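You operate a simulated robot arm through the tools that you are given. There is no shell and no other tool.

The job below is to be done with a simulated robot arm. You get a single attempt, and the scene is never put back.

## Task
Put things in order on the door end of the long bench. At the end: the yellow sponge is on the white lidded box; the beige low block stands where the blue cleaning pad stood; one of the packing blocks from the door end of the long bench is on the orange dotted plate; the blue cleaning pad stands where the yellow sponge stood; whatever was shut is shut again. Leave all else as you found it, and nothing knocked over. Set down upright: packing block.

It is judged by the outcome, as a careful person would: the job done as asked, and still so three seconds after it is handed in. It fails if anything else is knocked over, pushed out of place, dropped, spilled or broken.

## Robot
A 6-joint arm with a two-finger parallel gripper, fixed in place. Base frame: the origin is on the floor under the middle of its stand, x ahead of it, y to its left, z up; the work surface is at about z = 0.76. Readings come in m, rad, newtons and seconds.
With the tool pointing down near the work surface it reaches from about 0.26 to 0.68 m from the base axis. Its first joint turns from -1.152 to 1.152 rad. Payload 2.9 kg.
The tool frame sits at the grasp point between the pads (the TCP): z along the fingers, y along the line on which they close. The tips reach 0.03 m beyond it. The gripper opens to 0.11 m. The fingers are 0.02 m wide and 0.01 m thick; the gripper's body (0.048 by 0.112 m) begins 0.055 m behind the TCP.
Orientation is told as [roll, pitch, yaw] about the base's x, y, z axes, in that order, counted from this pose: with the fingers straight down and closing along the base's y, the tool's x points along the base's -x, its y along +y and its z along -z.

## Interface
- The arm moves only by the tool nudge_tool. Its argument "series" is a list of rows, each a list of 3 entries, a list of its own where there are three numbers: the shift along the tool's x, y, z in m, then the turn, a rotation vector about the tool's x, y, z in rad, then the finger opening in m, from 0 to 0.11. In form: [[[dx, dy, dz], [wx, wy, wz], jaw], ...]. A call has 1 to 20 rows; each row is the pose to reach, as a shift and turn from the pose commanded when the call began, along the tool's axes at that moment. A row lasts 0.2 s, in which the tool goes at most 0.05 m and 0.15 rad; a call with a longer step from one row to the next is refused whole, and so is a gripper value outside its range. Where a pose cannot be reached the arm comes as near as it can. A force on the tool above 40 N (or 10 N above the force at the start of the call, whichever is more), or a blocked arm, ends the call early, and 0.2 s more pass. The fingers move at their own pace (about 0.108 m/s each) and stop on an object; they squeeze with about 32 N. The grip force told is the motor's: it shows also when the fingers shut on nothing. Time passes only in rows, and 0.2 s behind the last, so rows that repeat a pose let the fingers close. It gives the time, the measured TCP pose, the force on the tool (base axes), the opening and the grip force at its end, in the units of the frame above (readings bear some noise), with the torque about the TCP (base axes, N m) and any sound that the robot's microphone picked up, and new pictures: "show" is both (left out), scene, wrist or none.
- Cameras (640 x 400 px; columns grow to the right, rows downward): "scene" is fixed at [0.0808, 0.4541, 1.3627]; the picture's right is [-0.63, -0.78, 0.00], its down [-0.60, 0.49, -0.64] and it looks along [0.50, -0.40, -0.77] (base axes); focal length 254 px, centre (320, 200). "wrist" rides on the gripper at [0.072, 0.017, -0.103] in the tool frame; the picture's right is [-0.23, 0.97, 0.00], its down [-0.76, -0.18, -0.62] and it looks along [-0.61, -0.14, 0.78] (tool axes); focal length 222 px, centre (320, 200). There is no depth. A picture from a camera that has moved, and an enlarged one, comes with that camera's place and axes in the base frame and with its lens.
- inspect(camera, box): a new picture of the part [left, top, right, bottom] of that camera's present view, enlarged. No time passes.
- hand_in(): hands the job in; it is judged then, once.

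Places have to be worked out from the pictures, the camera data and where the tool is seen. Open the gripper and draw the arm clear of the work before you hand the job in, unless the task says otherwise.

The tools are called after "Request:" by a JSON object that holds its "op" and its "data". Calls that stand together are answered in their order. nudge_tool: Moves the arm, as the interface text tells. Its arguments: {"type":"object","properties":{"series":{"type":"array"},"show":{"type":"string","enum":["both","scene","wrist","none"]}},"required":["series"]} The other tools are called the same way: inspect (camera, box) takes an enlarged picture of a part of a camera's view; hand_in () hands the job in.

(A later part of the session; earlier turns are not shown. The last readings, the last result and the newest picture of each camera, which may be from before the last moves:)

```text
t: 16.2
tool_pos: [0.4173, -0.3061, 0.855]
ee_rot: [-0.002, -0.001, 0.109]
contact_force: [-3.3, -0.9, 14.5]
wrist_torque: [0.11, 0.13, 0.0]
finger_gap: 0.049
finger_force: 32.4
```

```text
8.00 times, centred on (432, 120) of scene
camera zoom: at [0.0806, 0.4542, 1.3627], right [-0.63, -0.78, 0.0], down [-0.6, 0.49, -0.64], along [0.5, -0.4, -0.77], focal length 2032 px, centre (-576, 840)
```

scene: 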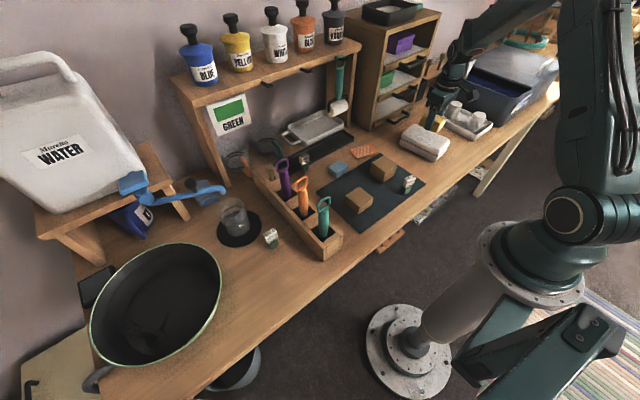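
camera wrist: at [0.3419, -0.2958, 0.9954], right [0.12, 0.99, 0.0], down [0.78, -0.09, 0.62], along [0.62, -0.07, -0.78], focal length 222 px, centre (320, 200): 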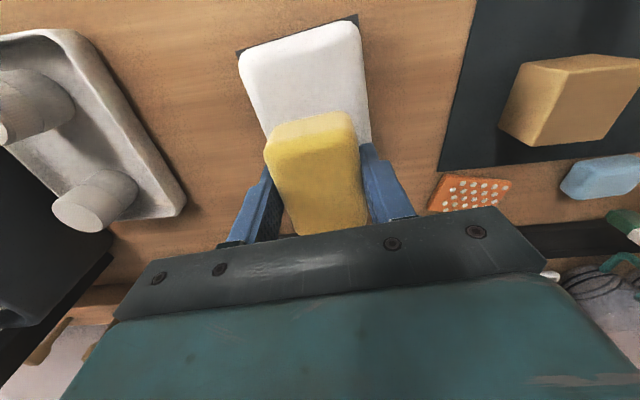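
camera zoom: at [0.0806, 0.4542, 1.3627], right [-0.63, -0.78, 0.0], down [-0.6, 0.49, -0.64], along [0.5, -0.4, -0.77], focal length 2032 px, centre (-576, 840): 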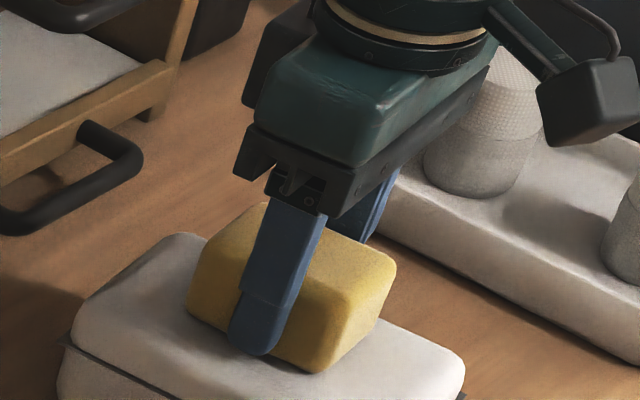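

Contact is clear: 14.5 N upward at TCP z 0.855. I'll ease back 2 mm to relieve the pressure, open the fingers gently, then rise.

Request:
{"op": "nudge_tool", "data": {"series": [[[0, 0, -0.002], [0, 0, 0], 0.02], [[0, 0, -0.002], [0, 0, 0], 0.02], [[0, 0, -0.002], [0, 0, 0], 0.055], [[0, 0, -0.002], [0, 0, 0], 0.07], [[0, 0, -0.002], [0, 0, 0], 0.08], [[0, 0, -0.002], [0, 0, 0], 0.08], [[0, 0, -0.02], [0, 0, 0], 0.08], [[0, 0, -0.06], [0, 0, 0], 0.08], [[0, 0, -0.105], [0, 0, 0], 0.08], [[0, 0, -0.15], [0, 0, 0], 0.08], [[0, 0, -0.18], [0, 0, 0], 0.08], [[0, 0, -0.18], [0, 0, 0], 0.08]], "show": "both"}}

Request:
{"op": "inspect", "data": {"camera": "scene", "box": [376, 90, 488, 160]}}

```text
t: 18.8
tool_pos: [0.4152, -0.3047, 1.0343]
ee_rot: [0.0, 0.0, 0.109]
contact_force: [-0.2, -0.2, -0.4]
wrist_torque: [0.01, 0.01, -0.04]
finger_gap: 0.0802
finger_force: 0.1
camera wrist: at [0.3418, -0.2972, 1.1362], right [0.12, 0.99, 0.0], down [0.78, -0.09, 0.62], along [0.62, -0.07, -0.78], focal length 222 px, centre (320, 200)
```

scene: 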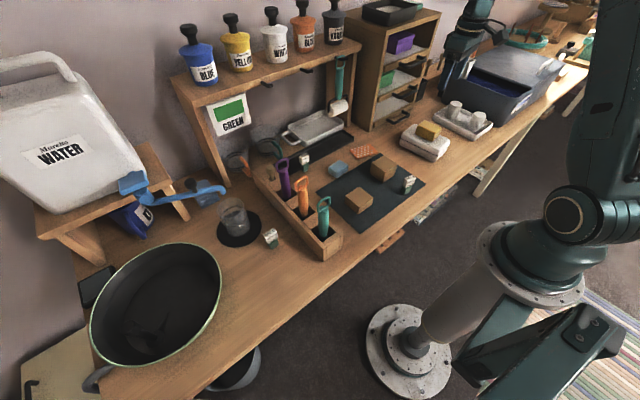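
wrist: 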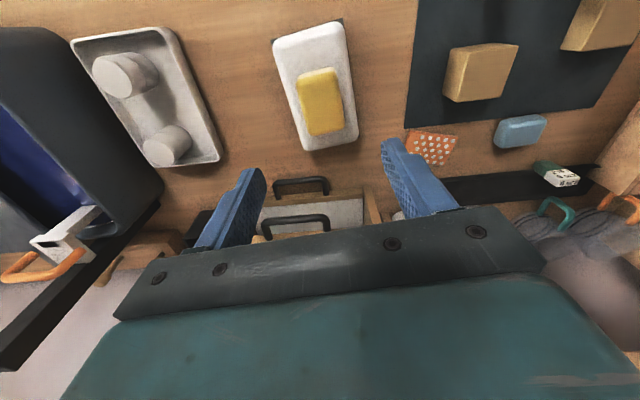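

```text
5.71 times, centred on (432, 125) of scene
camera zoom: at [0.0808, 0.4541, 1.3627], right [-0.63, -0.78, 0.0], down [-0.6, 0.49, -0.64], along [0.5, -0.4, -0.77], focal length 1451 px, centre (-320, 629)
```

zoom: 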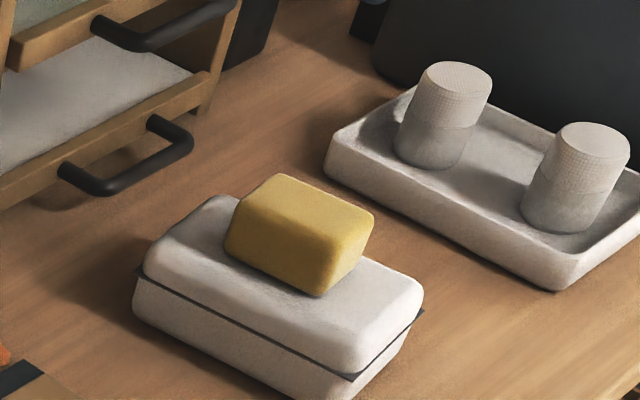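

The sponge rests on the lid with the box undisturbed. Next is the blue pad at about (0.528, 0.009), so I'll fly above it at TCP z ≈ 0.95 for a precise view.

Request:
{"op": "nudge_tool", "data": {"series": [[[-0.0184, 0.0374, 0.0], [0, 0, 0], 0.1], [[-0.0368, 0.0749, 0.01], [0, 0, 0], 0.1], [[-0.0552, 0.1123, 0.02], [0, 0, 0], 0.1], [[-0.0736, 0.1497, 0.03], [0, 0, 0], 0.1], [[-0.0919, 0.1871, 0.04], [0, 0, 0], 0.1], [[-0.1103, 0.2246, 0.055], [0, 0, 0], 0.1], [[-0.1287, 0.262, 0.07], [0, 0, 0], 0.1], [[-0.1471, 0.2994, 0.08], [0, 0, 0], 0.1], [[-0.1471, 0.2994, 0.08], [0, 0, 0], 0.1]], "show": "both"}}

Request:
{"op": "inspect", "data": {"camera": "wrist", "box": [256, 70, 384, 150]}}

```text
t: 20.8
tool_pos: [0.5275, 0.0105, 0.9552]
ee_rot: [0.001, -0.002, 0.111]
contact_force: [-0.8, -0.1, 0.0]
wrist_torque: [-0.02, -0.02, 0.0]
finger_gap: 0.1
finger_force: 0.0
camera wrist: at [0.4547, 0.0185, 1.0578], right [0.12, 0.99, 0.0], down [0.78, -0.09, 0.62], along [0.62, -0.07, -0.78], focal length 222 px, centre (320, 200)
```

scene: 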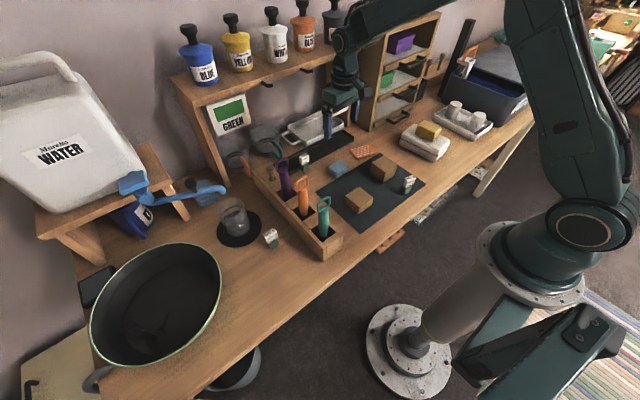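
wrist: 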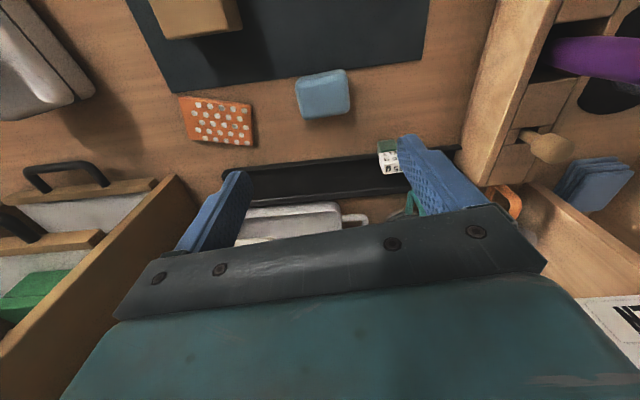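

```text
5.00 times, centred on (320, 110) of wrist
camera zoom: at [0.4547, 0.0185, 1.0578], right [0.12, 0.99, 0.0], down [0.78, -0.09, 0.62], along [0.62, -0.07, -0.78], focal length 1111 px, centre (320, 650)
```

zoom: 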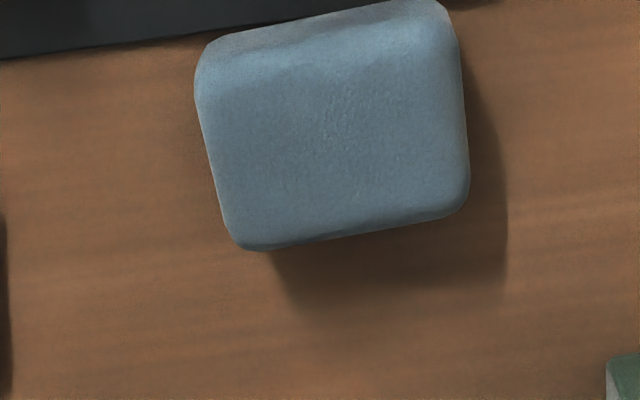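

The pad is nearly beneath the tool: top centre ≈ (0.523, 0.014), 0.037 × 0.056 m, yaw ≈ 0.04. I'll correct the small offset and come down to just above it.

Request:
{"op": "nudge_tool", "data": {"series": [[[0.0036, 0.0039, 0.03], [0, 0, 0.06], 0.1], [[0.0036, 0.0039, 0.07], [0, 0, 0.06], 0.1], [[0.0036, 0.0039, 0.1], [0, 0, 0.06], 0.1], [[0.0036, 0.0039, 0.1], [0, 0, 0.06], 0.1]], "show": "wrist"}}

Request:
{"op": "inspect", "data": {"camera": "scene", "box": [288, 90, 384, 190]}}

```text
t: 21.8
tool_pos: [0.5247, 0.0118, 0.8513]
ee_rot: [0.001, 0.001, 0.05]
contact_force: [0.3, 0.2, -0.9]
wrist_torque: [0.0, -0.01, 0.03]
finger_gap: 0.1
finger_force: 0.0
camera wrist: at [0.4522, 0.0244, 0.9552], right [0.18, 0.98, 0.0], down [0.77, -0.14, 0.62], along [0.61, -0.11, -0.78], focal length 222 px, centre (320, 200)
```

wrist: 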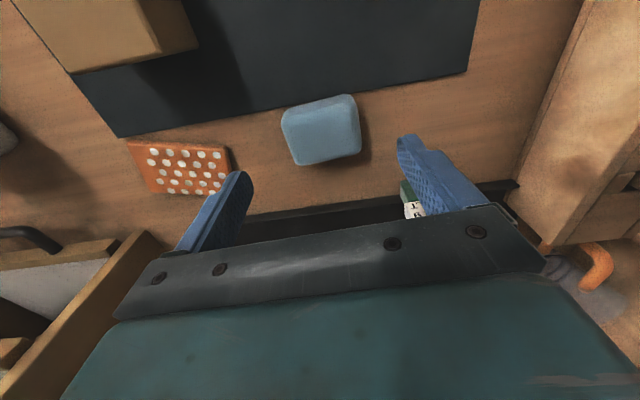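

```text
4.00 times, centred on (336, 140) of scene
camera zoom: at [0.0808, 0.4541, 1.3627], right [-0.63, -0.78, 0.0], down [-0.6, 0.49, -0.64], along [0.5, -0.4, -0.77], focal length 1016 px, centre (256, 440)
```

zoom: 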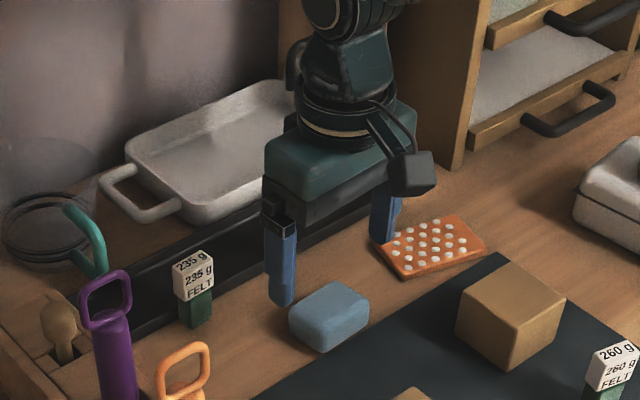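

The pad is between the open fingers, about 3 mm nearer the base than the tool axis. I'll correct that, descend to grasp height and close.

Request:
{"op": "nudge_tool", "data": {"series": [[[0.003, 0.0025, 0.025], [0, 0, 0], 0.1], [[0.003, 0.0025, 0.054], [0, 0, 0], 0.1], [[0.003, 0.0025, 0.054], [0, 0, 0], 0.1], [[0.003, 0.0025, 0.054], [0, 0, 0], 0.05], [[0.003, 0.0025, 0.054], [0, 0, 0], 0.03], [[0.003, 0.0025, 0.054], [0, 0, 0], 0.03], [[0.003, 0.0025, 0.054], [0, 0, 0], 0.03]], "show": "wrist"}}

```text
t: 23.4
tool_pos: [0.5231, 0.0157, 0.7983]
ee_rot: [0.0, 0.0, 0.05]
contact_force: [0.2, -1.0, -0.1]
wrist_torque: [0.02, -0.02, -0.01]
finger_gap: 0.0585
finger_force: 32.3
camera wrist: at [0.4497, 0.0276, 0.9004], right [0.18, 0.98, 0.0], down [0.77, -0.14, 0.62], along [0.61, -0.11, -0.78], focal length 222 px, centre (320, 200)
```

wrist: 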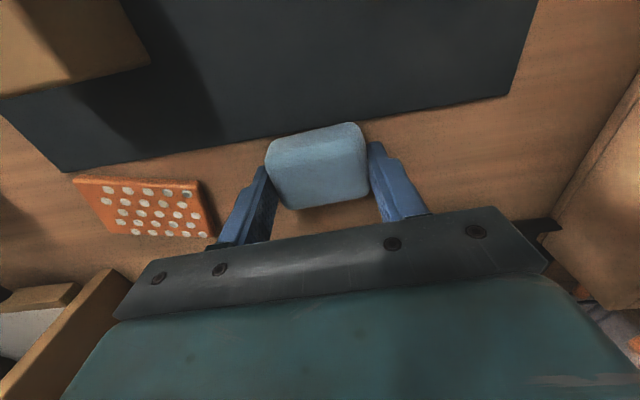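

The pad is held (gap 0.0585, 32 N). I'll lift it straight up and check that it stays in the fingers.

Request:
{"op": "nudge_tool", "data": {"series": [[[0, 0, -0.02], [0, 0, 0], 0.03], [[0, 0, -0.06], [0, 0, 0], 0.03], [[0, 0, -0.105], [0, 0, 0], 0.03], [[0, 0, -0.15], [0, 0, 0], 0.03], [[0, 0, -0.195], [0, 0, 0], 0.03], [[0, 0, -0.235], [0, 0, 0], 0.03], [[0, 0, -0.235], [0, 0, 0], 0.03]], "show": "both"}}

```text
t: 25.0
tool_pos: [0.5243, 0.0189, 1.0349]
ee_rot: [0.001, 0.0, 0.051]
contact_force: [-0.3, 0.8, 0.3]
wrist_torque: [0.02, -0.02, 0.0]
finger_gap: 0.0587
finger_force: 32.2
camera wrist: at [0.4517, 0.0301, 1.1394], right [0.18, 0.98, 0.0], down [0.77, -0.14, 0.62], along [0.61, -0.11, -0.78], focal length 222 px, centre (320, 200)
```

scene: 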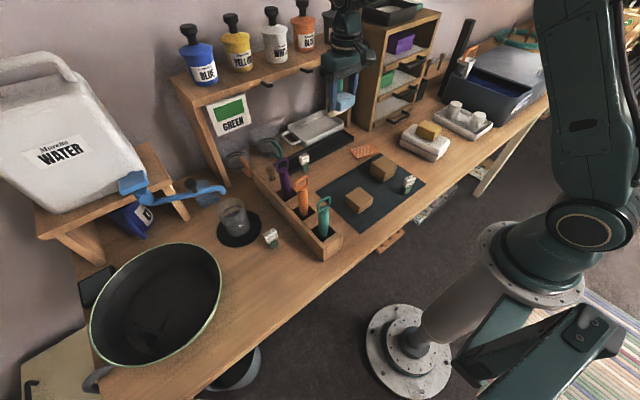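
wrist: 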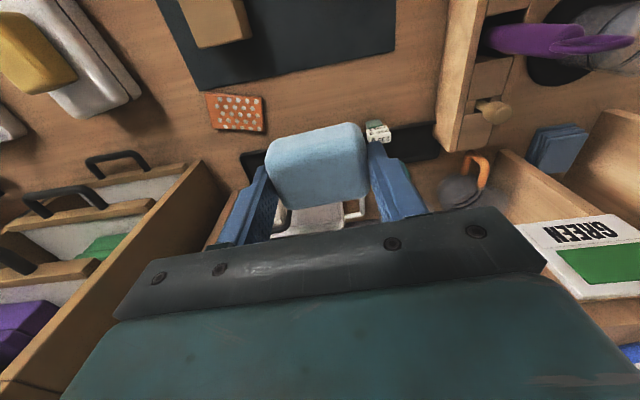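

The pad is secure. I'll carry it at height to above the sponge's old spot, turning to yaw -0.17 on the way.

Request:
{"op": "nudge_tool", "data": {"series": [[[0.0186, 0.0398, 0], [0, 0, 0.0246], 0.03], [[0.0372, 0.0795, 0], [0, 0, 0.0491], 0.03], [[0.0558, 0.1193, 0], [0, 0, 0.0737], 0.03], [[0.0744, 0.159, 0], [0, 0, 0.0982], 0.03], [[0.0929, 0.1988, 0], [0, 0, 0.1228], 0.03], [[0.1115, 0.2385, 0], [0, 0, 0.1473], 0.03], [[0.1301, 0.2783, 0], [0, 0, 0.1719], 0.03], [[0.1487, 0.318, 0], [0, 0, 0.1964], 0.03], [[0.1673, 0.3578, 0], [0, 0, 0.221], 0.03], [[0.1673, 0.3578, 0], [0, 0, 0.221], 0.03]], "show": "both"}}

```text
t: 27.2
tool_pos: [0.3358, 0.3654, 1.0318]
ee_rot: [0.0, 0.0, -0.172]
contact_force: [0.3, 0.5, -0.6]
wrist_torque: [-0.01, 0.02, -0.02]
finger_gap: 0.0587
finger_force: 32.1
camera wrist: at [0.2689, 0.3929, 1.1348], right [0.39, 0.92, 0.0], down [0.72, -0.3, 0.62], along [0.57, -0.24, -0.78], focal length 222 px, centre (320, 200)
```

scene: 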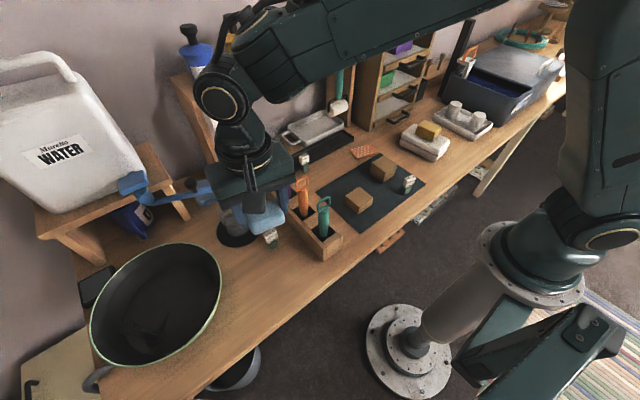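
wrist: 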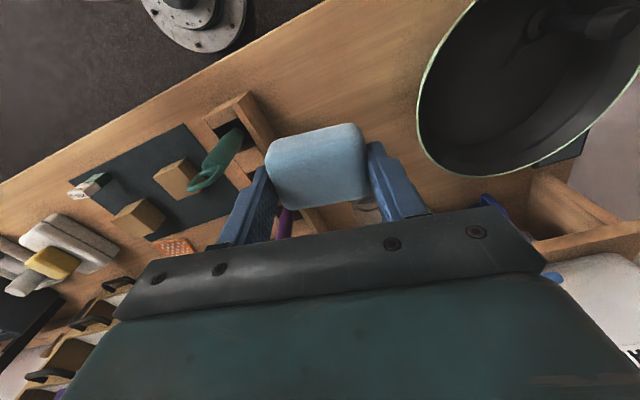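

Over the spot with the pad steady. I'll make a small correction and lower to about 8 mm above the bench.

Request:
{"op": "nudge_tool", "data": {"series": [[[-0.0024, 0.0035, 0.04], [0, 0, 0], 0.03], [[-0.0024, 0.0035, 0.085], [0, 0, 0], 0.03], [[-0.0024, 0.0035, 0.13], [0, 0, 0], 0.03], [[-0.0024, 0.0035, 0.17], [0, 0, 0], 0.03], [[-0.0024, 0.0035, 0.205], [0, 0, 0], 0.03], [[-0.0024, 0.0035, 0.225], [0, 0, 0], 0.03], [[-0.0024, 0.0035, 0.225], [0, 0, 0], 0.03]], "show": "both"}}

```text
t: 28.8
tool_pos: [0.3423, 0.368, 0.8054]
ee_rot: [0.001, 0.0, -0.172]
contact_force: [0.0, 0.7, -0.3]
wrist_torque: [0.01, -0.02, 0.05]
finger_gap: 0.0585
finger_force: 31.7
camera wrist: at [0.2744, 0.3961, 0.9075], right [0.39, 0.92, 0.0], down [0.72, -0.31, 0.62], along [0.57, -0.24, -0.78], focal length 222 px, centre (320, 200)
```

scene: 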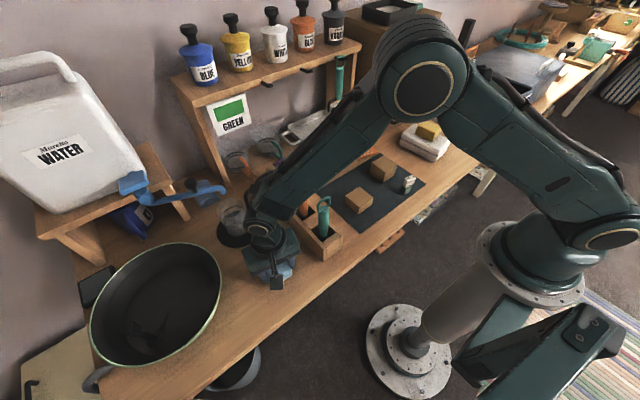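
wrist: 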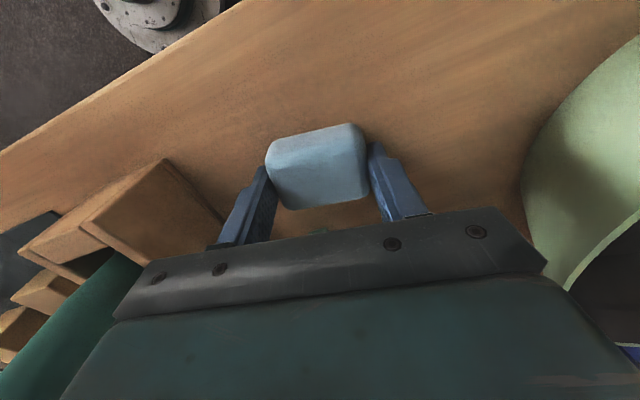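

The pad is about 7 mm above the bench. I'll lower in 2 mm steps until it touches.

Request:
{"op": "nudge_tool", "data": {"series": [[[0.001, 0, 0.002], [0, 0, 0], 0.03], [[0.001, 0, 0.004], [0, 0, 0], 0.03], [[0.001, 0, 0.006], [0, 0, 0], 0.03], [[0.001, 0, 0.006], [0, 0, 0], 0.03]], "show": "none"}}

```text
t: 29.8
tool_pos: [0.3406, 0.3682, 0.8023]
ee_rot: [0.0, -0.001, -0.172]
contact_force: [-0.8, -0.1, 0.2]
wrist_torque: [-0.04, -0.01, -0.01]
finger_gap: 0.0585
finger_force: 31.9
```

No contact yet at z ≈ 0.801. Two more small steps.

Request:
{"op": "nudge_tool", "data": {"series": [[[0, 0, 0.0015], [0, 0, 0], 0.03], [[0, 0, 0.003], [0, 0, 0], 0.03], [[0, 0, 0.003], [0, 0, 0], 0.03]], "show": "none"}}

```text
t: 30.6
tool_pos: [0.3404, 0.3667, 0.7997]
ee_rot: [0.001, -0.001, -0.171]
contact_force: [-0.5, -0.2, -0.1]
wrist_torque: [0.0, -0.03, -0.01]
finger_gap: 0.0584
finger_force: 32.0
```

Still free at 0.7997; the grasp was made at 0.7983. One more 2 mm.

Request:
{"op": "nudge_tool", "data": {"series": [[[0, 0, 0.001], [0, 0, 0], 0.03], [[0, 0, 0.002], [0, 0, 0], 0.03], [[0, 0, 0.002], [0, 0, 0], 0.03]], "show": "none"}}

```text
t: 31.4
tool_pos: [0.3403, 0.3679, 0.7979]
ee_rot: [0.0, 0.002, -0.172]
contact_force: [-0.6, -0.4, -0.6]
wrist_torque: [0.01, 0.01, -0.01]
finger_gap: 0.0586
finger_force: 32.2
```

No load yet. Another 1.5 mm.

Request:
{"op": "nudge_tool", "data": {"series": [[[0, 0, 0.001], [0, 0, 0], 0.03], [[0, 0, 0.0018], [0, 0, 0], 0.03], [[0, 0, 0.0018], [0, 0, 0], 0.03]], "show": "none"}}

```text
t: 32.2
tool_pos: [0.3414, 0.3689, 0.7972]
ee_rot: [0.0, -0.002, -0.17]
contact_force: [0.2, 0.2, -0.8]
wrist_torque: [-0.04, 0.0, 0.0]
finger_gap: 0.0586
finger_force: 32.0
```

Summing my commanded shifts gives z = 0.797, which matches the reading, so the pad may have ridden up slightly in the grip. I'll step down a little more, watching the force.

Request:
{"op": "nudge_tool", "data": {"series": [[[0, 0, 0.001], [0, 0, 0], 0.03], [[0, 0, 0.002], [0, 0, 0], 0.03], [[0, 0, 0.002], [0, 0, 0], 0.03]], "show": "wrist"}}

Request:
{"op": "inspect", "data": {"camera": "wrist", "box": [240, 100, 400, 220]}}

Request:
{"op": "inspect", "data": {"camera": "scene", "box": [232, 210, 328, 300]}}

```text
t: 33.0
tool_pos: [0.3404, 0.3679, 0.7963]
ee_rot: [0.001, -0.001, -0.171]
contact_force: [-0.4, -0.7, 11.4]
wrist_torque: [-0.29, -0.2, -0.04]
finger_gap: 0.0581
finger_force: 32.1
camera wrist: at [0.2727, 0.3956, 0.8998], right [0.39, 0.92, 0.0], down [0.72, -0.31, 0.62], along [0.57, -0.24, -0.78], focal length 222 px, centre (320, 200)
```

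wrist: 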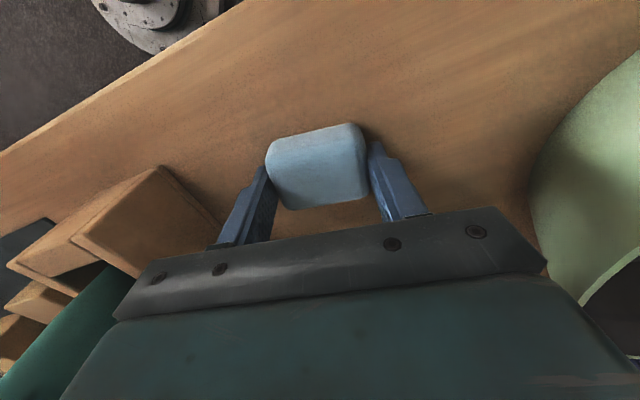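

```text
3.33 times, centred on (320, 160) of wrist
camera zoom: at [0.2727, 0.3956, 0.8998], right [0.39, 0.92, 0.0], down [0.72, -0.31, 0.62], along [0.57, -0.24, -0.78], focal length 740 px, centre (320, 333)
```

zoom: 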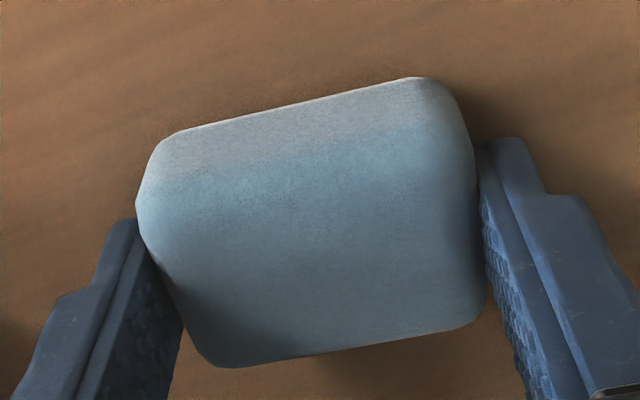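

```text
4.44 times, centred on (280, 255) of scene
camera zoom: at [0.0807, 0.4539, 1.3628], right [-0.63, -0.78, 0.0], down [-0.6, 0.49, -0.64], along [0.5, -0.4, -0.77], focal length 1129 px, centre (498, -44)
```

zoom: 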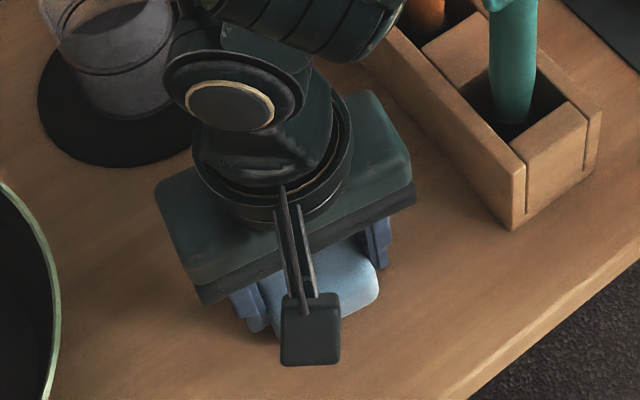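

Contact at 11.4 N: the pad is on the bench. I'll ease up 1 mm, open, and lift away.

Request:
{"op": "nudge_tool", "data": {"series": [[[0, 0, -0.001], [0, 0, 0], 0.03], [[0, 0, -0.001], [0, 0, 0], 0.03], [[0, 0, -0.001], [0, 0, 0], 0.065], [[0, 0, -0.001], [0, 0, 0], 0.08], [[0, 0, -0.001], [0, 0, 0], 0.088], [[0, 0, -0.001], [0, 0, 0], 0.088], [[0, 0, -0.02], [0, 0, 0], 0.088], [[0, 0, -0.06], [0, 0, 0], 0.088], [[0, 0, -0.105], [0, 0, 0], 0.088], [[0, 0, -0.15], [0, 0, 0], 0.088], [[0, 0, -0.195], [0, 0, 0], 0.088], [[0, 0, -0.235], [0, 0, 0], 0.088], [[0, 0, -0.235], [0, 0, 0], 0.088]], "show": "both"}}

```text
t: 35.8
tool_pos: [0.341, 0.3666, 1.0307]
ee_rot: [0.0, 0.0, -0.17]
contact_force: [0.7, 0.0, 0.8]
wrist_torque: [0.02, 0.01, 0.0]
finger_gap: 0.0875
finger_force: 0.0
camera wrist: at [0.2731, 0.3943, 1.1338], right [0.39, 0.92, 0.0], down [0.72, -0.3, 0.62], along [0.57, -0.24, -0.78], focal length 222 px, centre (320, 200)
```

scene: 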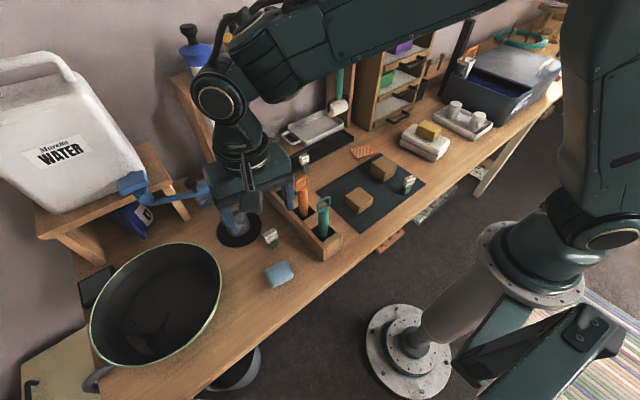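
wrist: 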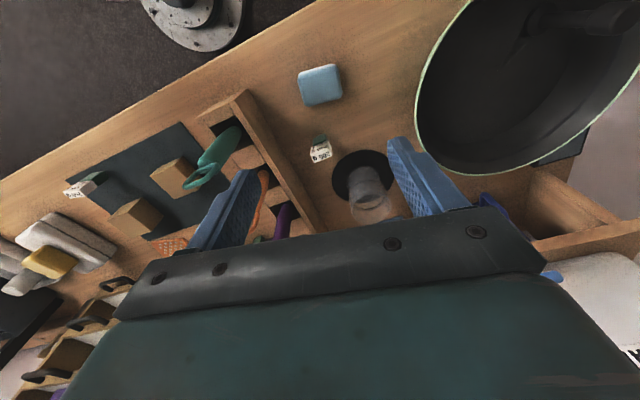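

The pad now stands where the sponge was, at the same image location. Next I'll fly over to the low block near (0.382, 0.056), staying high over the tool rack.

Request:
{"op": "nudge_tool", "data": {"series": [[[-0.0133, -0.0427, 0], [0, 0, -0.02], 0.1], [[-0.0266, -0.0855, 0], [0, 0, -0.04], 0.1], [[-0.0399, -0.1282, 0], [0, 0, -0.06], 0.1], [[-0.0531, -0.171, 0], [0, 0, -0.08], 0.1], [[-0.0664, -0.2137, 0], [0, 0, -0.1], 0.1], [[-0.0797, -0.2565, 0], [0, 0, -0.12], 0.1], [[-0.093, -0.2992, 0], [0, 0, -0.14], 0.1], [[-0.093, -0.2992, 0.04], [0, 0, -0.14], 0.1], [[-0.093, -0.2992, 0.08], [0, 0, -0.14], 0.1], [[-0.093, -0.2992, 0.08], [0, 0, -0.14], 0.1]], "show": "both"}}

Request:
{"op": "inspect", "data": {"camera": "wrist", "box": [240, 60, 400, 160]}}

Request:
{"op": "inspect", "data": {"camera": "scene", "box": [248, 230, 328, 290]}}

```text
t: 38.0
tool_pos: [0.3814, 0.0568, 0.9501]
ee_rot: [0.001, 0.002, -0.031]
contact_force: [-0.7, 0.8, 1.4]
wrist_torque: [0.01, 0.0, 0.01]
finger_gap: 0.1
finger_force: 0.0
camera wrist: at [0.3099, 0.0743, 1.0532], right [0.26, 0.97, 0.0], down [0.76, -0.2, 0.62], along [0.6, -0.16, -0.78], focal length 222 px, centre (320, 200)
```

scene: 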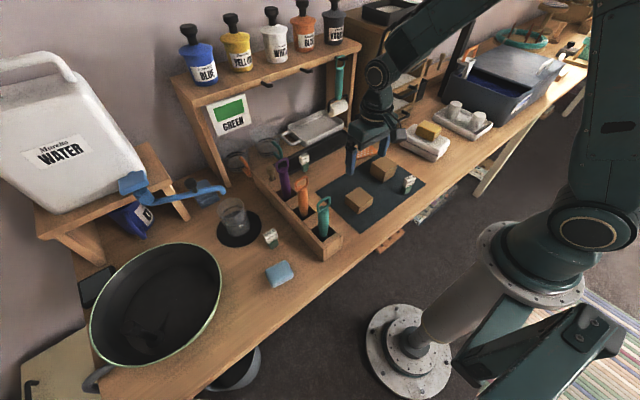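
wrist: 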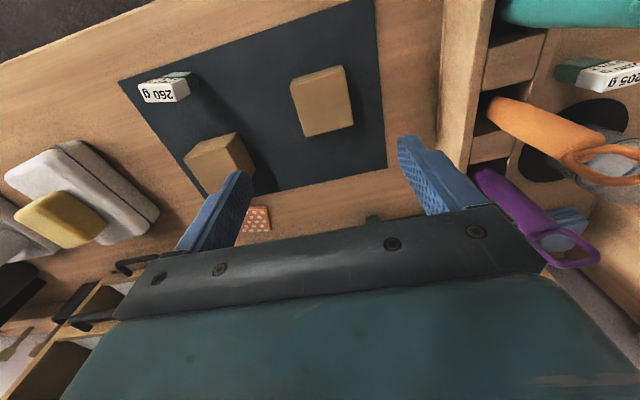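

```text
4.00 times, centred on (320, 110) of wrist
camera zoom: at [0.3099, 0.0743, 1.0532], right [0.26, 0.97, 0.0], down [0.76, -0.2, 0.62], along [0.6, -0.16, -0.78], focal length 888 px, centre (320, 560)
```

zoom: 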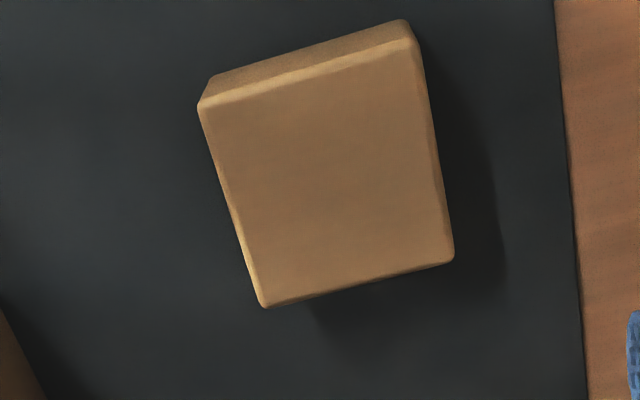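

```text
6.67 times, centred on (288, 260) of scene
camera zoom: at [0.0808, 0.4541, 1.3627], right [-0.63, -0.78, 0.0], down [-0.6, 0.49, -0.64], along [0.5, -0.4, -0.77], focal length 1693 px, centre (533, -200)
```

zoom: 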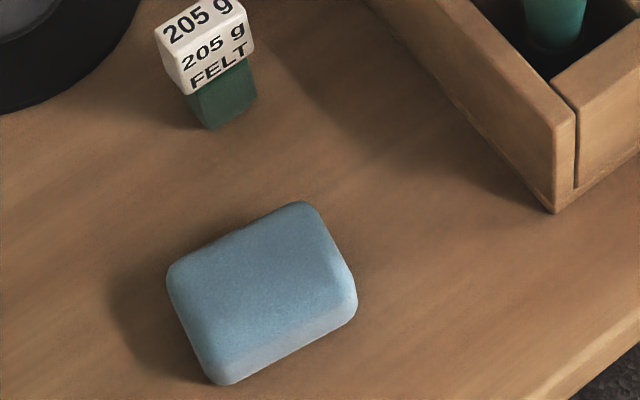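

The pad's centre is within about 3 mm of the sponge's old centre. The low block measures 0.057 × 0.057 × 0.04 m at (0.380, 0.059) and is nearly axis-aligned, with clear space either side. I'll descend and grasp it.

Request:
{"op": "nudge_tool", "data": {"series": [[[0.0014, 0.0022, 0.04], [0, 0, -0.017], 0.1], [[0.0014, 0.0022, 0.085], [0, 0, -0.017], 0.1], [[0.0014, 0.0022, 0.125], [0, 0, -0.017], 0.1], [[0.0014, 0.0022, 0.152], [0, 0, -0.017], 0.1], [[0.0014, 0.0022, 0.152], [0, 0, -0.017], 0.1], [[0.0014, 0.0022, 0.152], [0, 0, -0.017], 0.06], [[0.0014, 0.0022, 0.152], [0, 0, -0.017], 0.03], [[0.0014, 0.0022, 0.152], [0, 0, -0.017], 0.03], [[0.0014, 0.0022, 0.152], [0, 0, -0.017], 0.03]], "show": "both"}}

```text
t: 40.0
tool_pos: [0.3799, 0.0609, 0.7972]
ee_rot: [0.0, 0.0, -0.014]
contact_force: [-0.4, 0.3, 0.8]
wrist_torque: [-0.01, 0.0, 0.01]
finger_gap: 0.0597
finger_force: 31.8
camera wrist: at [0.3079, 0.077, 0.901], right [0.24, 0.97, 0.0], down [0.76, -0.19, 0.62], along [0.6, -0.15, -0.78], focal length 222 px, centre (320, 200)
```

scene: 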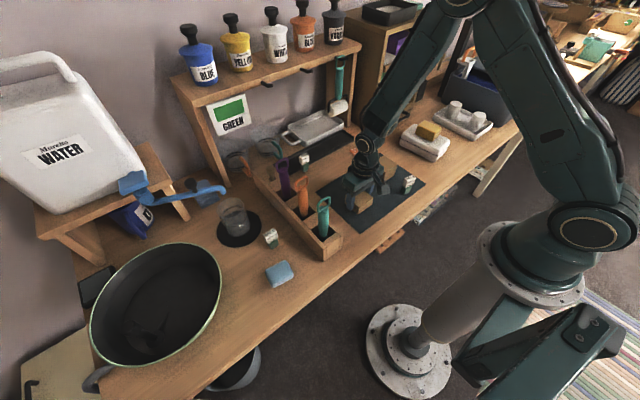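
wrist: 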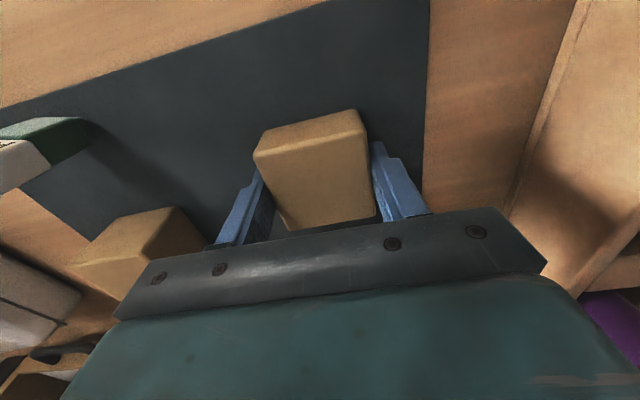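

The block is gripped (gap 0.0597). I'll lift it to about z 0.93 and carry it to the pad's old spot, aiming at x ≈ 0.529 so that its edge clears the mat's rim at x ≈ 0.501.

Request:
{"op": "nudge_tool", "data": {"series": [[[0, 0, -0.02], [0, 0, 0], 0.03], [[0, 0, -0.06], [0, 0, 0], 0.03], [[0, 0, -0.1], [0, 0, 0], 0.03], [[0, 0, -0.13], [0, 0, 0], 0.03], [[-0.0374, -0.0111, -0.13], [0, 0, -0.013], 0.03], [[-0.0749, -0.0222, -0.13], [0, 0, -0.027], 0.03], [[-0.1123, -0.0334, -0.13], [0, 0, -0.04], 0.03], [[-0.1497, -0.0445, -0.13], [0, 0, -0.054], 0.03], [[-0.1497, -0.0445, -0.13], [0, 0, -0.054], 0.03]], "show": "both"}}

```text
t: 42.0
tool_pos: [0.5294, 0.0131, 0.9302]
ee_rot: [0.001, -0.001, 0.04]
contact_force: [0.0, -0.1, -0.3]
wrist_torque: [0.02, 0.01, -0.04]
finger_gap: 0.0596
finger_force: 32.0
camera wrist: at [0.4566, 0.0258, 1.0332], right [0.19, 0.98, 0.0], down [0.77, -0.15, 0.62], along [0.61, -0.12, -0.78], focal length 222 px, centre (320, 200)
```

scene: 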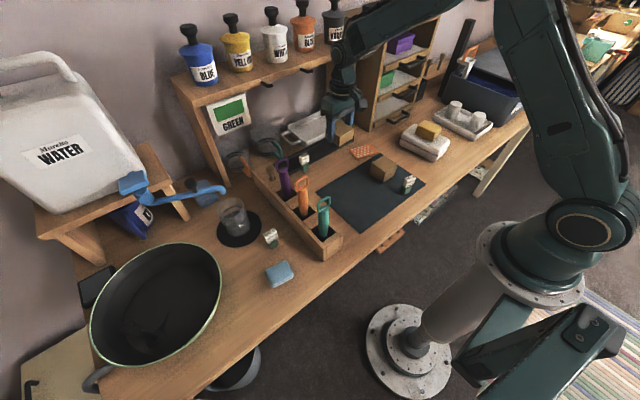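
wrist: 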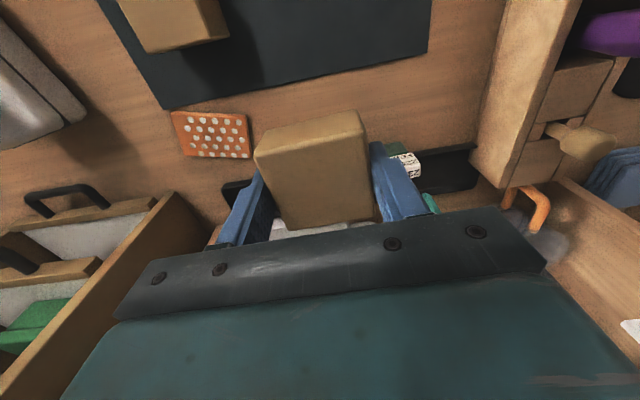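

The block is held steady above the target. I'll lower it to about 1 cm above the bench.

Request:
{"op": "nudge_tool", "data": {"series": [[[0, 0, 0.04], [0, 0, 0], 0.03], [[0, 0, 0.08], [0, 0, 0], 0.03], [[0, 0, 0.11], [0, 0, 0], 0.03], [[0, 0, 0.122], [0, 0, 0], 0.03], [[0, 0, 0.122], [0, 0, 0], 0.03]], "show": "both"}}

Request:
{"op": "inspect", "data": {"camera": "wrist", "box": [220, 80, 420, 240]}}

Request:
{"op": "inspect", "data": {"camera": "scene", "box": [288, 120, 384, 190]}}

```text
t: 43.2
tool_pos: [0.5299, 0.0131, 0.8065]
ee_rot: [0.001, 0.001, 0.04]
contact_force: [0.3, 0.3, -1.0]
wrist_torque: [-0.05, 0.02, 0.01]
finger_gap: 0.0593
finger_force: 31.9
camera wrist: at [0.4567, 0.0251, 0.9103], right [0.19, 0.98, 0.0], down [0.77, -0.15, 0.62], along [0.61, -0.12, -0.78], focal length 222 px, centre (320, 200)
```

scene: 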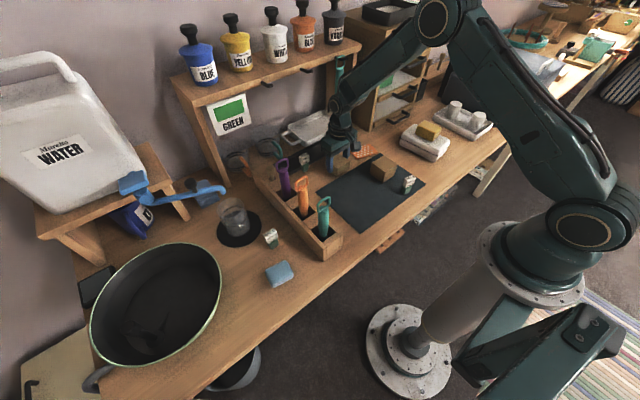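
wrist: 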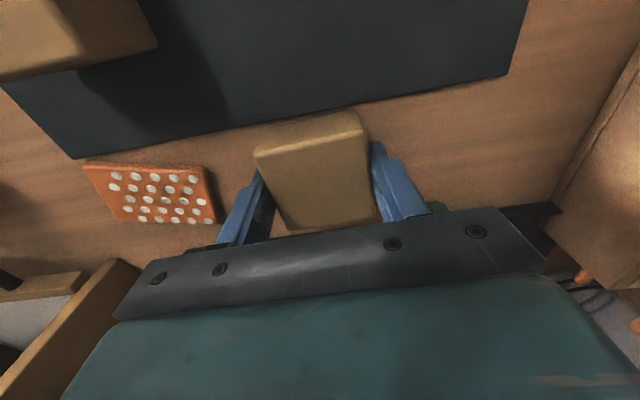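

```text
2.50 times, centred on (320, 160) of wrist
camera zoom: at [0.4567, 0.0251, 0.9103], right [0.19, 0.98, 0.0], down [0.77, -0.15, 0.62], along [0.61, -0.12, -0.78], focal length 555 px, centre (320, 300)
```

zoom: 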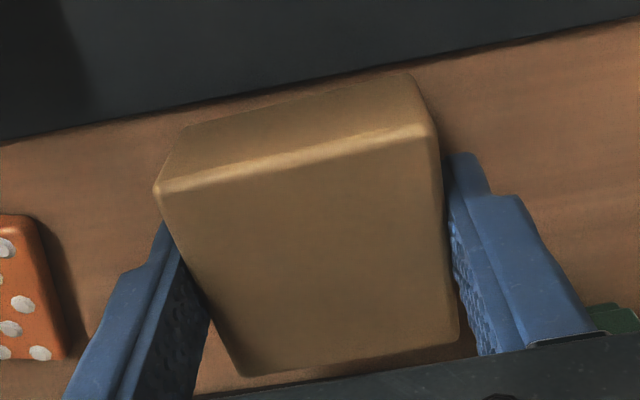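

```text
5.71 times, centred on (336, 155) of scene
camera zoom: at [0.0808, 0.4541, 1.3627], right [-0.63, -0.78, 0.0], down [-0.6, 0.49, -0.64], along [0.5, -0.4, -0.77], focal length 1451 px, centre (229, 457)
```

zoom: 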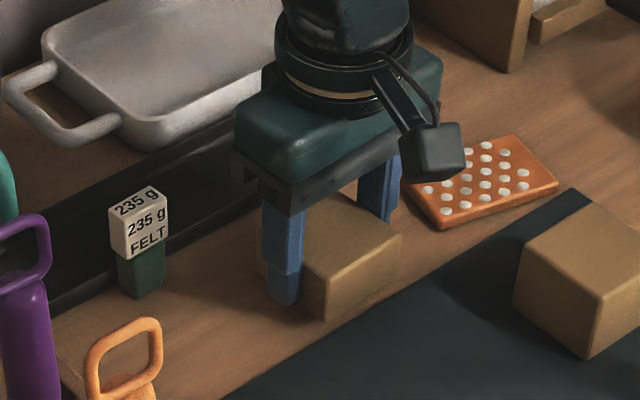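

The block's near edge clears the mat rim by a few millimetres. I'll lower in small steps until contact.

Request:
{"op": "nudge_tool", "data": {"series": [[[0, 0, 0.002], [0, 0, 0], 0.03], [[0, 0, 0.004], [0, 0, 0], 0.03], [[0, 0, 0.006], [0, 0, 0], 0.03], [[0, 0, 0.008], [0, 0, 0], 0.03], [[0, 0, 0.008], [0, 0, 0], 0.03]], "show": "none"}}

```text
t: 44.4
tool_pos: [0.5297, 0.0124, 0.799]
ee_rot: [0.001, 0.0, 0.04]
contact_force: [-0.7, -0.8, -0.6]
wrist_torque: [0.0, 0.0, -0.01]
finger_gap: 0.0593
finger_force: 32.2
```

No contact at commanded 0.798. I'll continue in 1 mm steps.

Request:
{"op": "nudge_tool", "data": {"series": [[[0, 0, 0.001], [0, 0, 0], 0.03], [[0, 0, 0.002], [0, 0, 0], 0.03], [[0, 0, 0.002], [0, 0, 0], 0.03]], "show": "none"}}

```text
t: 45.2
tool_pos: [0.5286, 0.0127, 0.7973]
ee_rot: [0.0, 0.0, 0.04]
contact_force: [-5.0, 0.3, 15.6]
wrist_torque: [0.15, 0.63, 0.07]
finger_gap: 0.0594
finger_force: 31.8
```

Contact shows 15.6 N with a torque that puts it on the near edge. I'll look closely to check the block isn't on the mat rim.

Request:
{"op": "inspect", "data": {"camera": "wrist", "box": [240, 90, 400, 190]}}

Request:
{"op": "inspect", "data": {"camera": "scene", "box": [312, 140, 376, 180]}}

```text
4.00 times, centred on (320, 140) of wrist
camera zoom: at [0.4561, 0.0253, 0.9006], right [0.19, 0.98, 0.0], down [0.77, -0.15, 0.62], along [0.61, -0.12, -0.78], focal length 888 px, centre (320, 440)
```

zoom: 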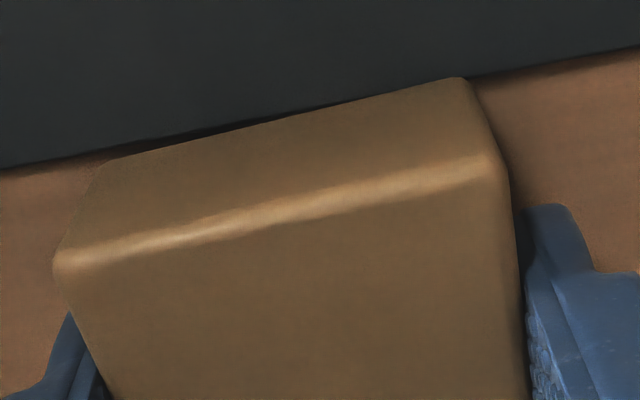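

```text
10.00 times, centred on (344, 160) of scene
camera zoom: at [0.0805, 0.4541, 1.3627], right [-0.63, -0.78, 0.0], down [-0.6, 0.49, -0.64], along [0.5, -0.4, -0.77], focal length 2540 px, centre (80, 600)
```

zoom: 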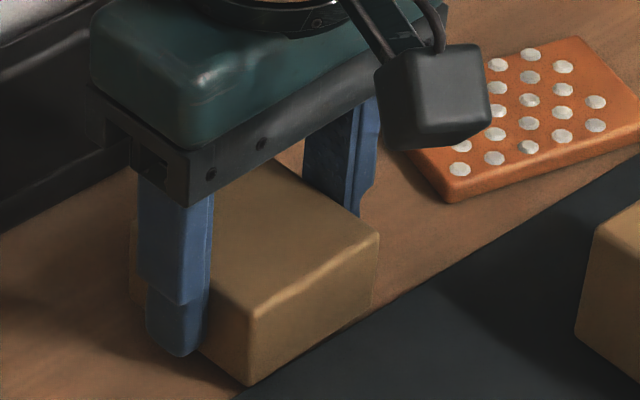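

The +y near corner sits right at the mat's rim. I'll raise 8 mm, shift 2.5 mm away, square the yaw to the mat, and lower again.

Request:
{"op": "nudge_tool", "data": {"series": [[[0, 0, -0.008], [0, 0, 0], 0.03], [[-0.0025, 0.001, -0.008], [0, 0, 0.035], 0.03], [[-0.0025, 0.001, -0.008], [0, 0, 0.035], 0.03], [[-0.0025, 0.001, -0.004], [0, 0, 0.035], 0.03], [[-0.0025, 0.001, -0.002], [0, 0, 0.035], 0.03], [[-0.0025, 0.001, -0.001], [0, 0, 0.035], 0.03], [[-0.0025, 0.001, -0.001], [0, 0, 0.035], 0.03]], "show": "none"}}

Request:
{"op": "inspect", "data": {"camera": "wrist", "box": [240, 90, 400, 190]}}

```text
t: 46.8
tool_pos: [0.5313, 0.0132, 0.7973]
ee_rot: [0.002, 0.001, 0.005]
contact_force: [0.5, -1.1, -1.1]
wrist_torque: [0.0, -0.02, 0.0]
finger_gap: 0.0596
finger_force: 32.3
```

```text
4.00 times, centred on (320, 140) of wrist
camera zoom: at [0.4596, 0.0295, 0.9009], right [0.22, 0.97, 0.0], down [0.76, -0.17, 0.62], along [0.61, -0.14, -0.78], focal length 888 px, centre (320, 440)
```

zoom: 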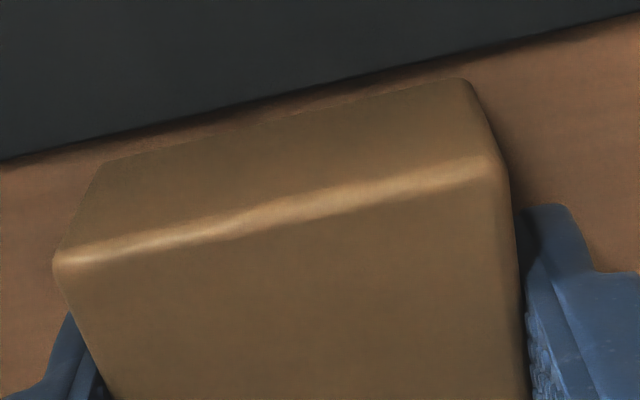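

Now the whole near edge clears the mat. I'll lower in 1 mm steps to contact.

Request:
{"op": "nudge_tool", "data": {"series": [[[0, 0, 0.001], [0, 0, 0], 0.03], [[0, 0, 0.002], [0, 0, 0], 0.03], [[0, 0, 0.002], [0, 0, 0], 0.03]], "show": "none"}}

```text
t: 47.6
tool_pos: [0.5319, 0.0125, 0.7961]
ee_rot: [0.001, 0.001, 0.006]
contact_force: [-0.6, -0.3, -1.0]
wrist_torque: [0.02, 0.02, 0.04]
finger_gap: 0.0595
finger_force: 32.0
```

Free at commanded 0.795, so the earlier contact was indeed the mat rim. Another 1 mm at a time.

Request:
{"op": "nudge_tool", "data": {"series": [[[0, 0, 0.001], [0, 0, 0], 0.03], [[0, 0, 0.0015], [0, 0, 0], 0.03], [[0, 0, 0.0015], [0, 0, 0], 0.03]], "show": "none"}}

```text
t: 48.4
tool_pos: [0.5306, 0.0137, 0.7932]
ee_rot: [0.0, -0.001, 0.005]
contact_force: [-5.2, -1.3, 14.4]
wrist_torque: [-0.03, 0.17, -0.01]
finger_gap: 0.0594
finger_force: 31.5
```

Flat contact now (14.4 N, little torque). I'll ease off 1 mm, open, and lift.

Request:
{"op": "nudge_tool", "data": {"series": [[[0, 0, -0.001], [0, 0, 0], 0.03], [[0, 0, -0.001], [0, 0, 0], 0.03], [[0, 0, -0.001], [0, 0, 0], 0.065], [[0, 0, -0.001], [0, 0, 0], 0.08], [[0, 0, -0.001], [0, 0, 0], 0.09], [[0, 0, -0.001], [0, 0, 0], 0.09], [[0, 0, -0.02], [0, 0, 0], 0.09], [[0, 0, -0.06], [0, 0, 0], 0.09], [[0, 0, -0.1], [0, 0, 0], 0.09], [[0, 0, -0.14], [0, 0, 0], 0.09], [[0, 0, -0.156], [0, 0, 0], 0.09], [[0, 0, -0.156], [0, 0, 0], 0.09]], "show": "both"}}

Request:
{"op": "inspect", "data": {"camera": "scene", "box": [288, 120, 432, 210]}}

Request:
{"op": "inspect", "data": {"camera": "wrist", "box": [160, 20, 400, 170]}}

```text
t: 51.0
tool_pos: [0.5316, 0.0138, 0.9517]
ee_rot: [-0.001, 0.001, 0.005]
contact_force: [1.0, 0.2, 0.3]
wrist_torque: [0.01, 0.0, -0.03]
finger_gap: 0.0899
finger_force: 0.0
camera wrist: at [0.4591, 0.0301, 1.0541], right [0.22, 0.97, 0.0], down [0.76, -0.17, 0.62], along [0.61, -0.14, -0.78], focal length 222 px, centre (320, 200)
```

scene: 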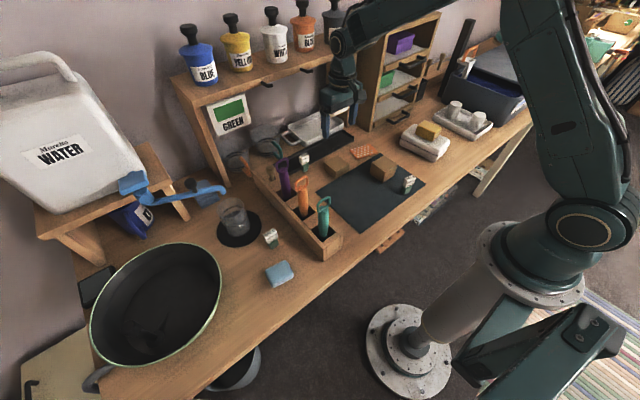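
wrist: 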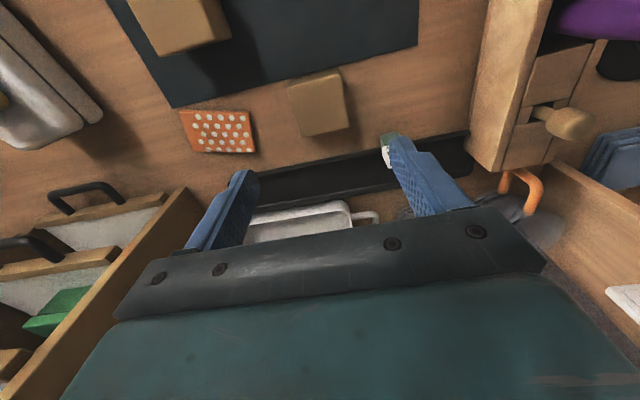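

```text
4.44 times, centred on (360, 165) of scene
camera zoom: at [0.0808, 0.4541, 1.3627], right [-0.63, -0.78, 0.0], down [-0.6, 0.49, -0.64], along [0.5, -0.4, -0.77], focal length 1129 px, centre (142, 356)
```

zoom: 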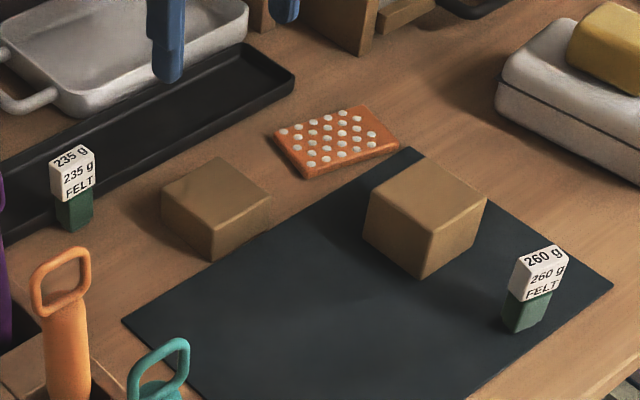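

```text
2.67 times, centred on (280, 95) of wrist
camera zoom: at [0.4591, 0.0301, 1.0541], right [0.22, 0.97, 0.0], down [0.76, -0.17, 0.62], along [0.61, -0.14, -0.78], focal length 592 px, centre (427, 480)
```

zoom: 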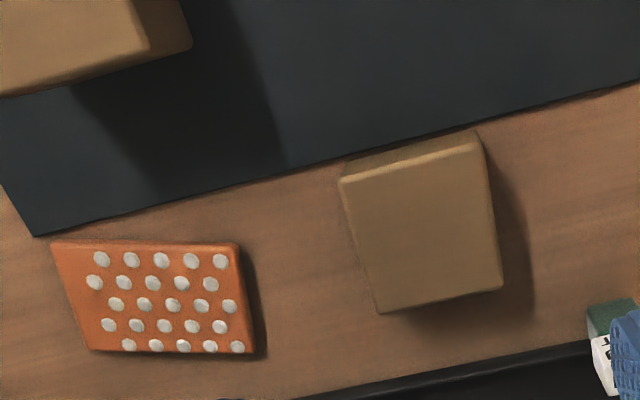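

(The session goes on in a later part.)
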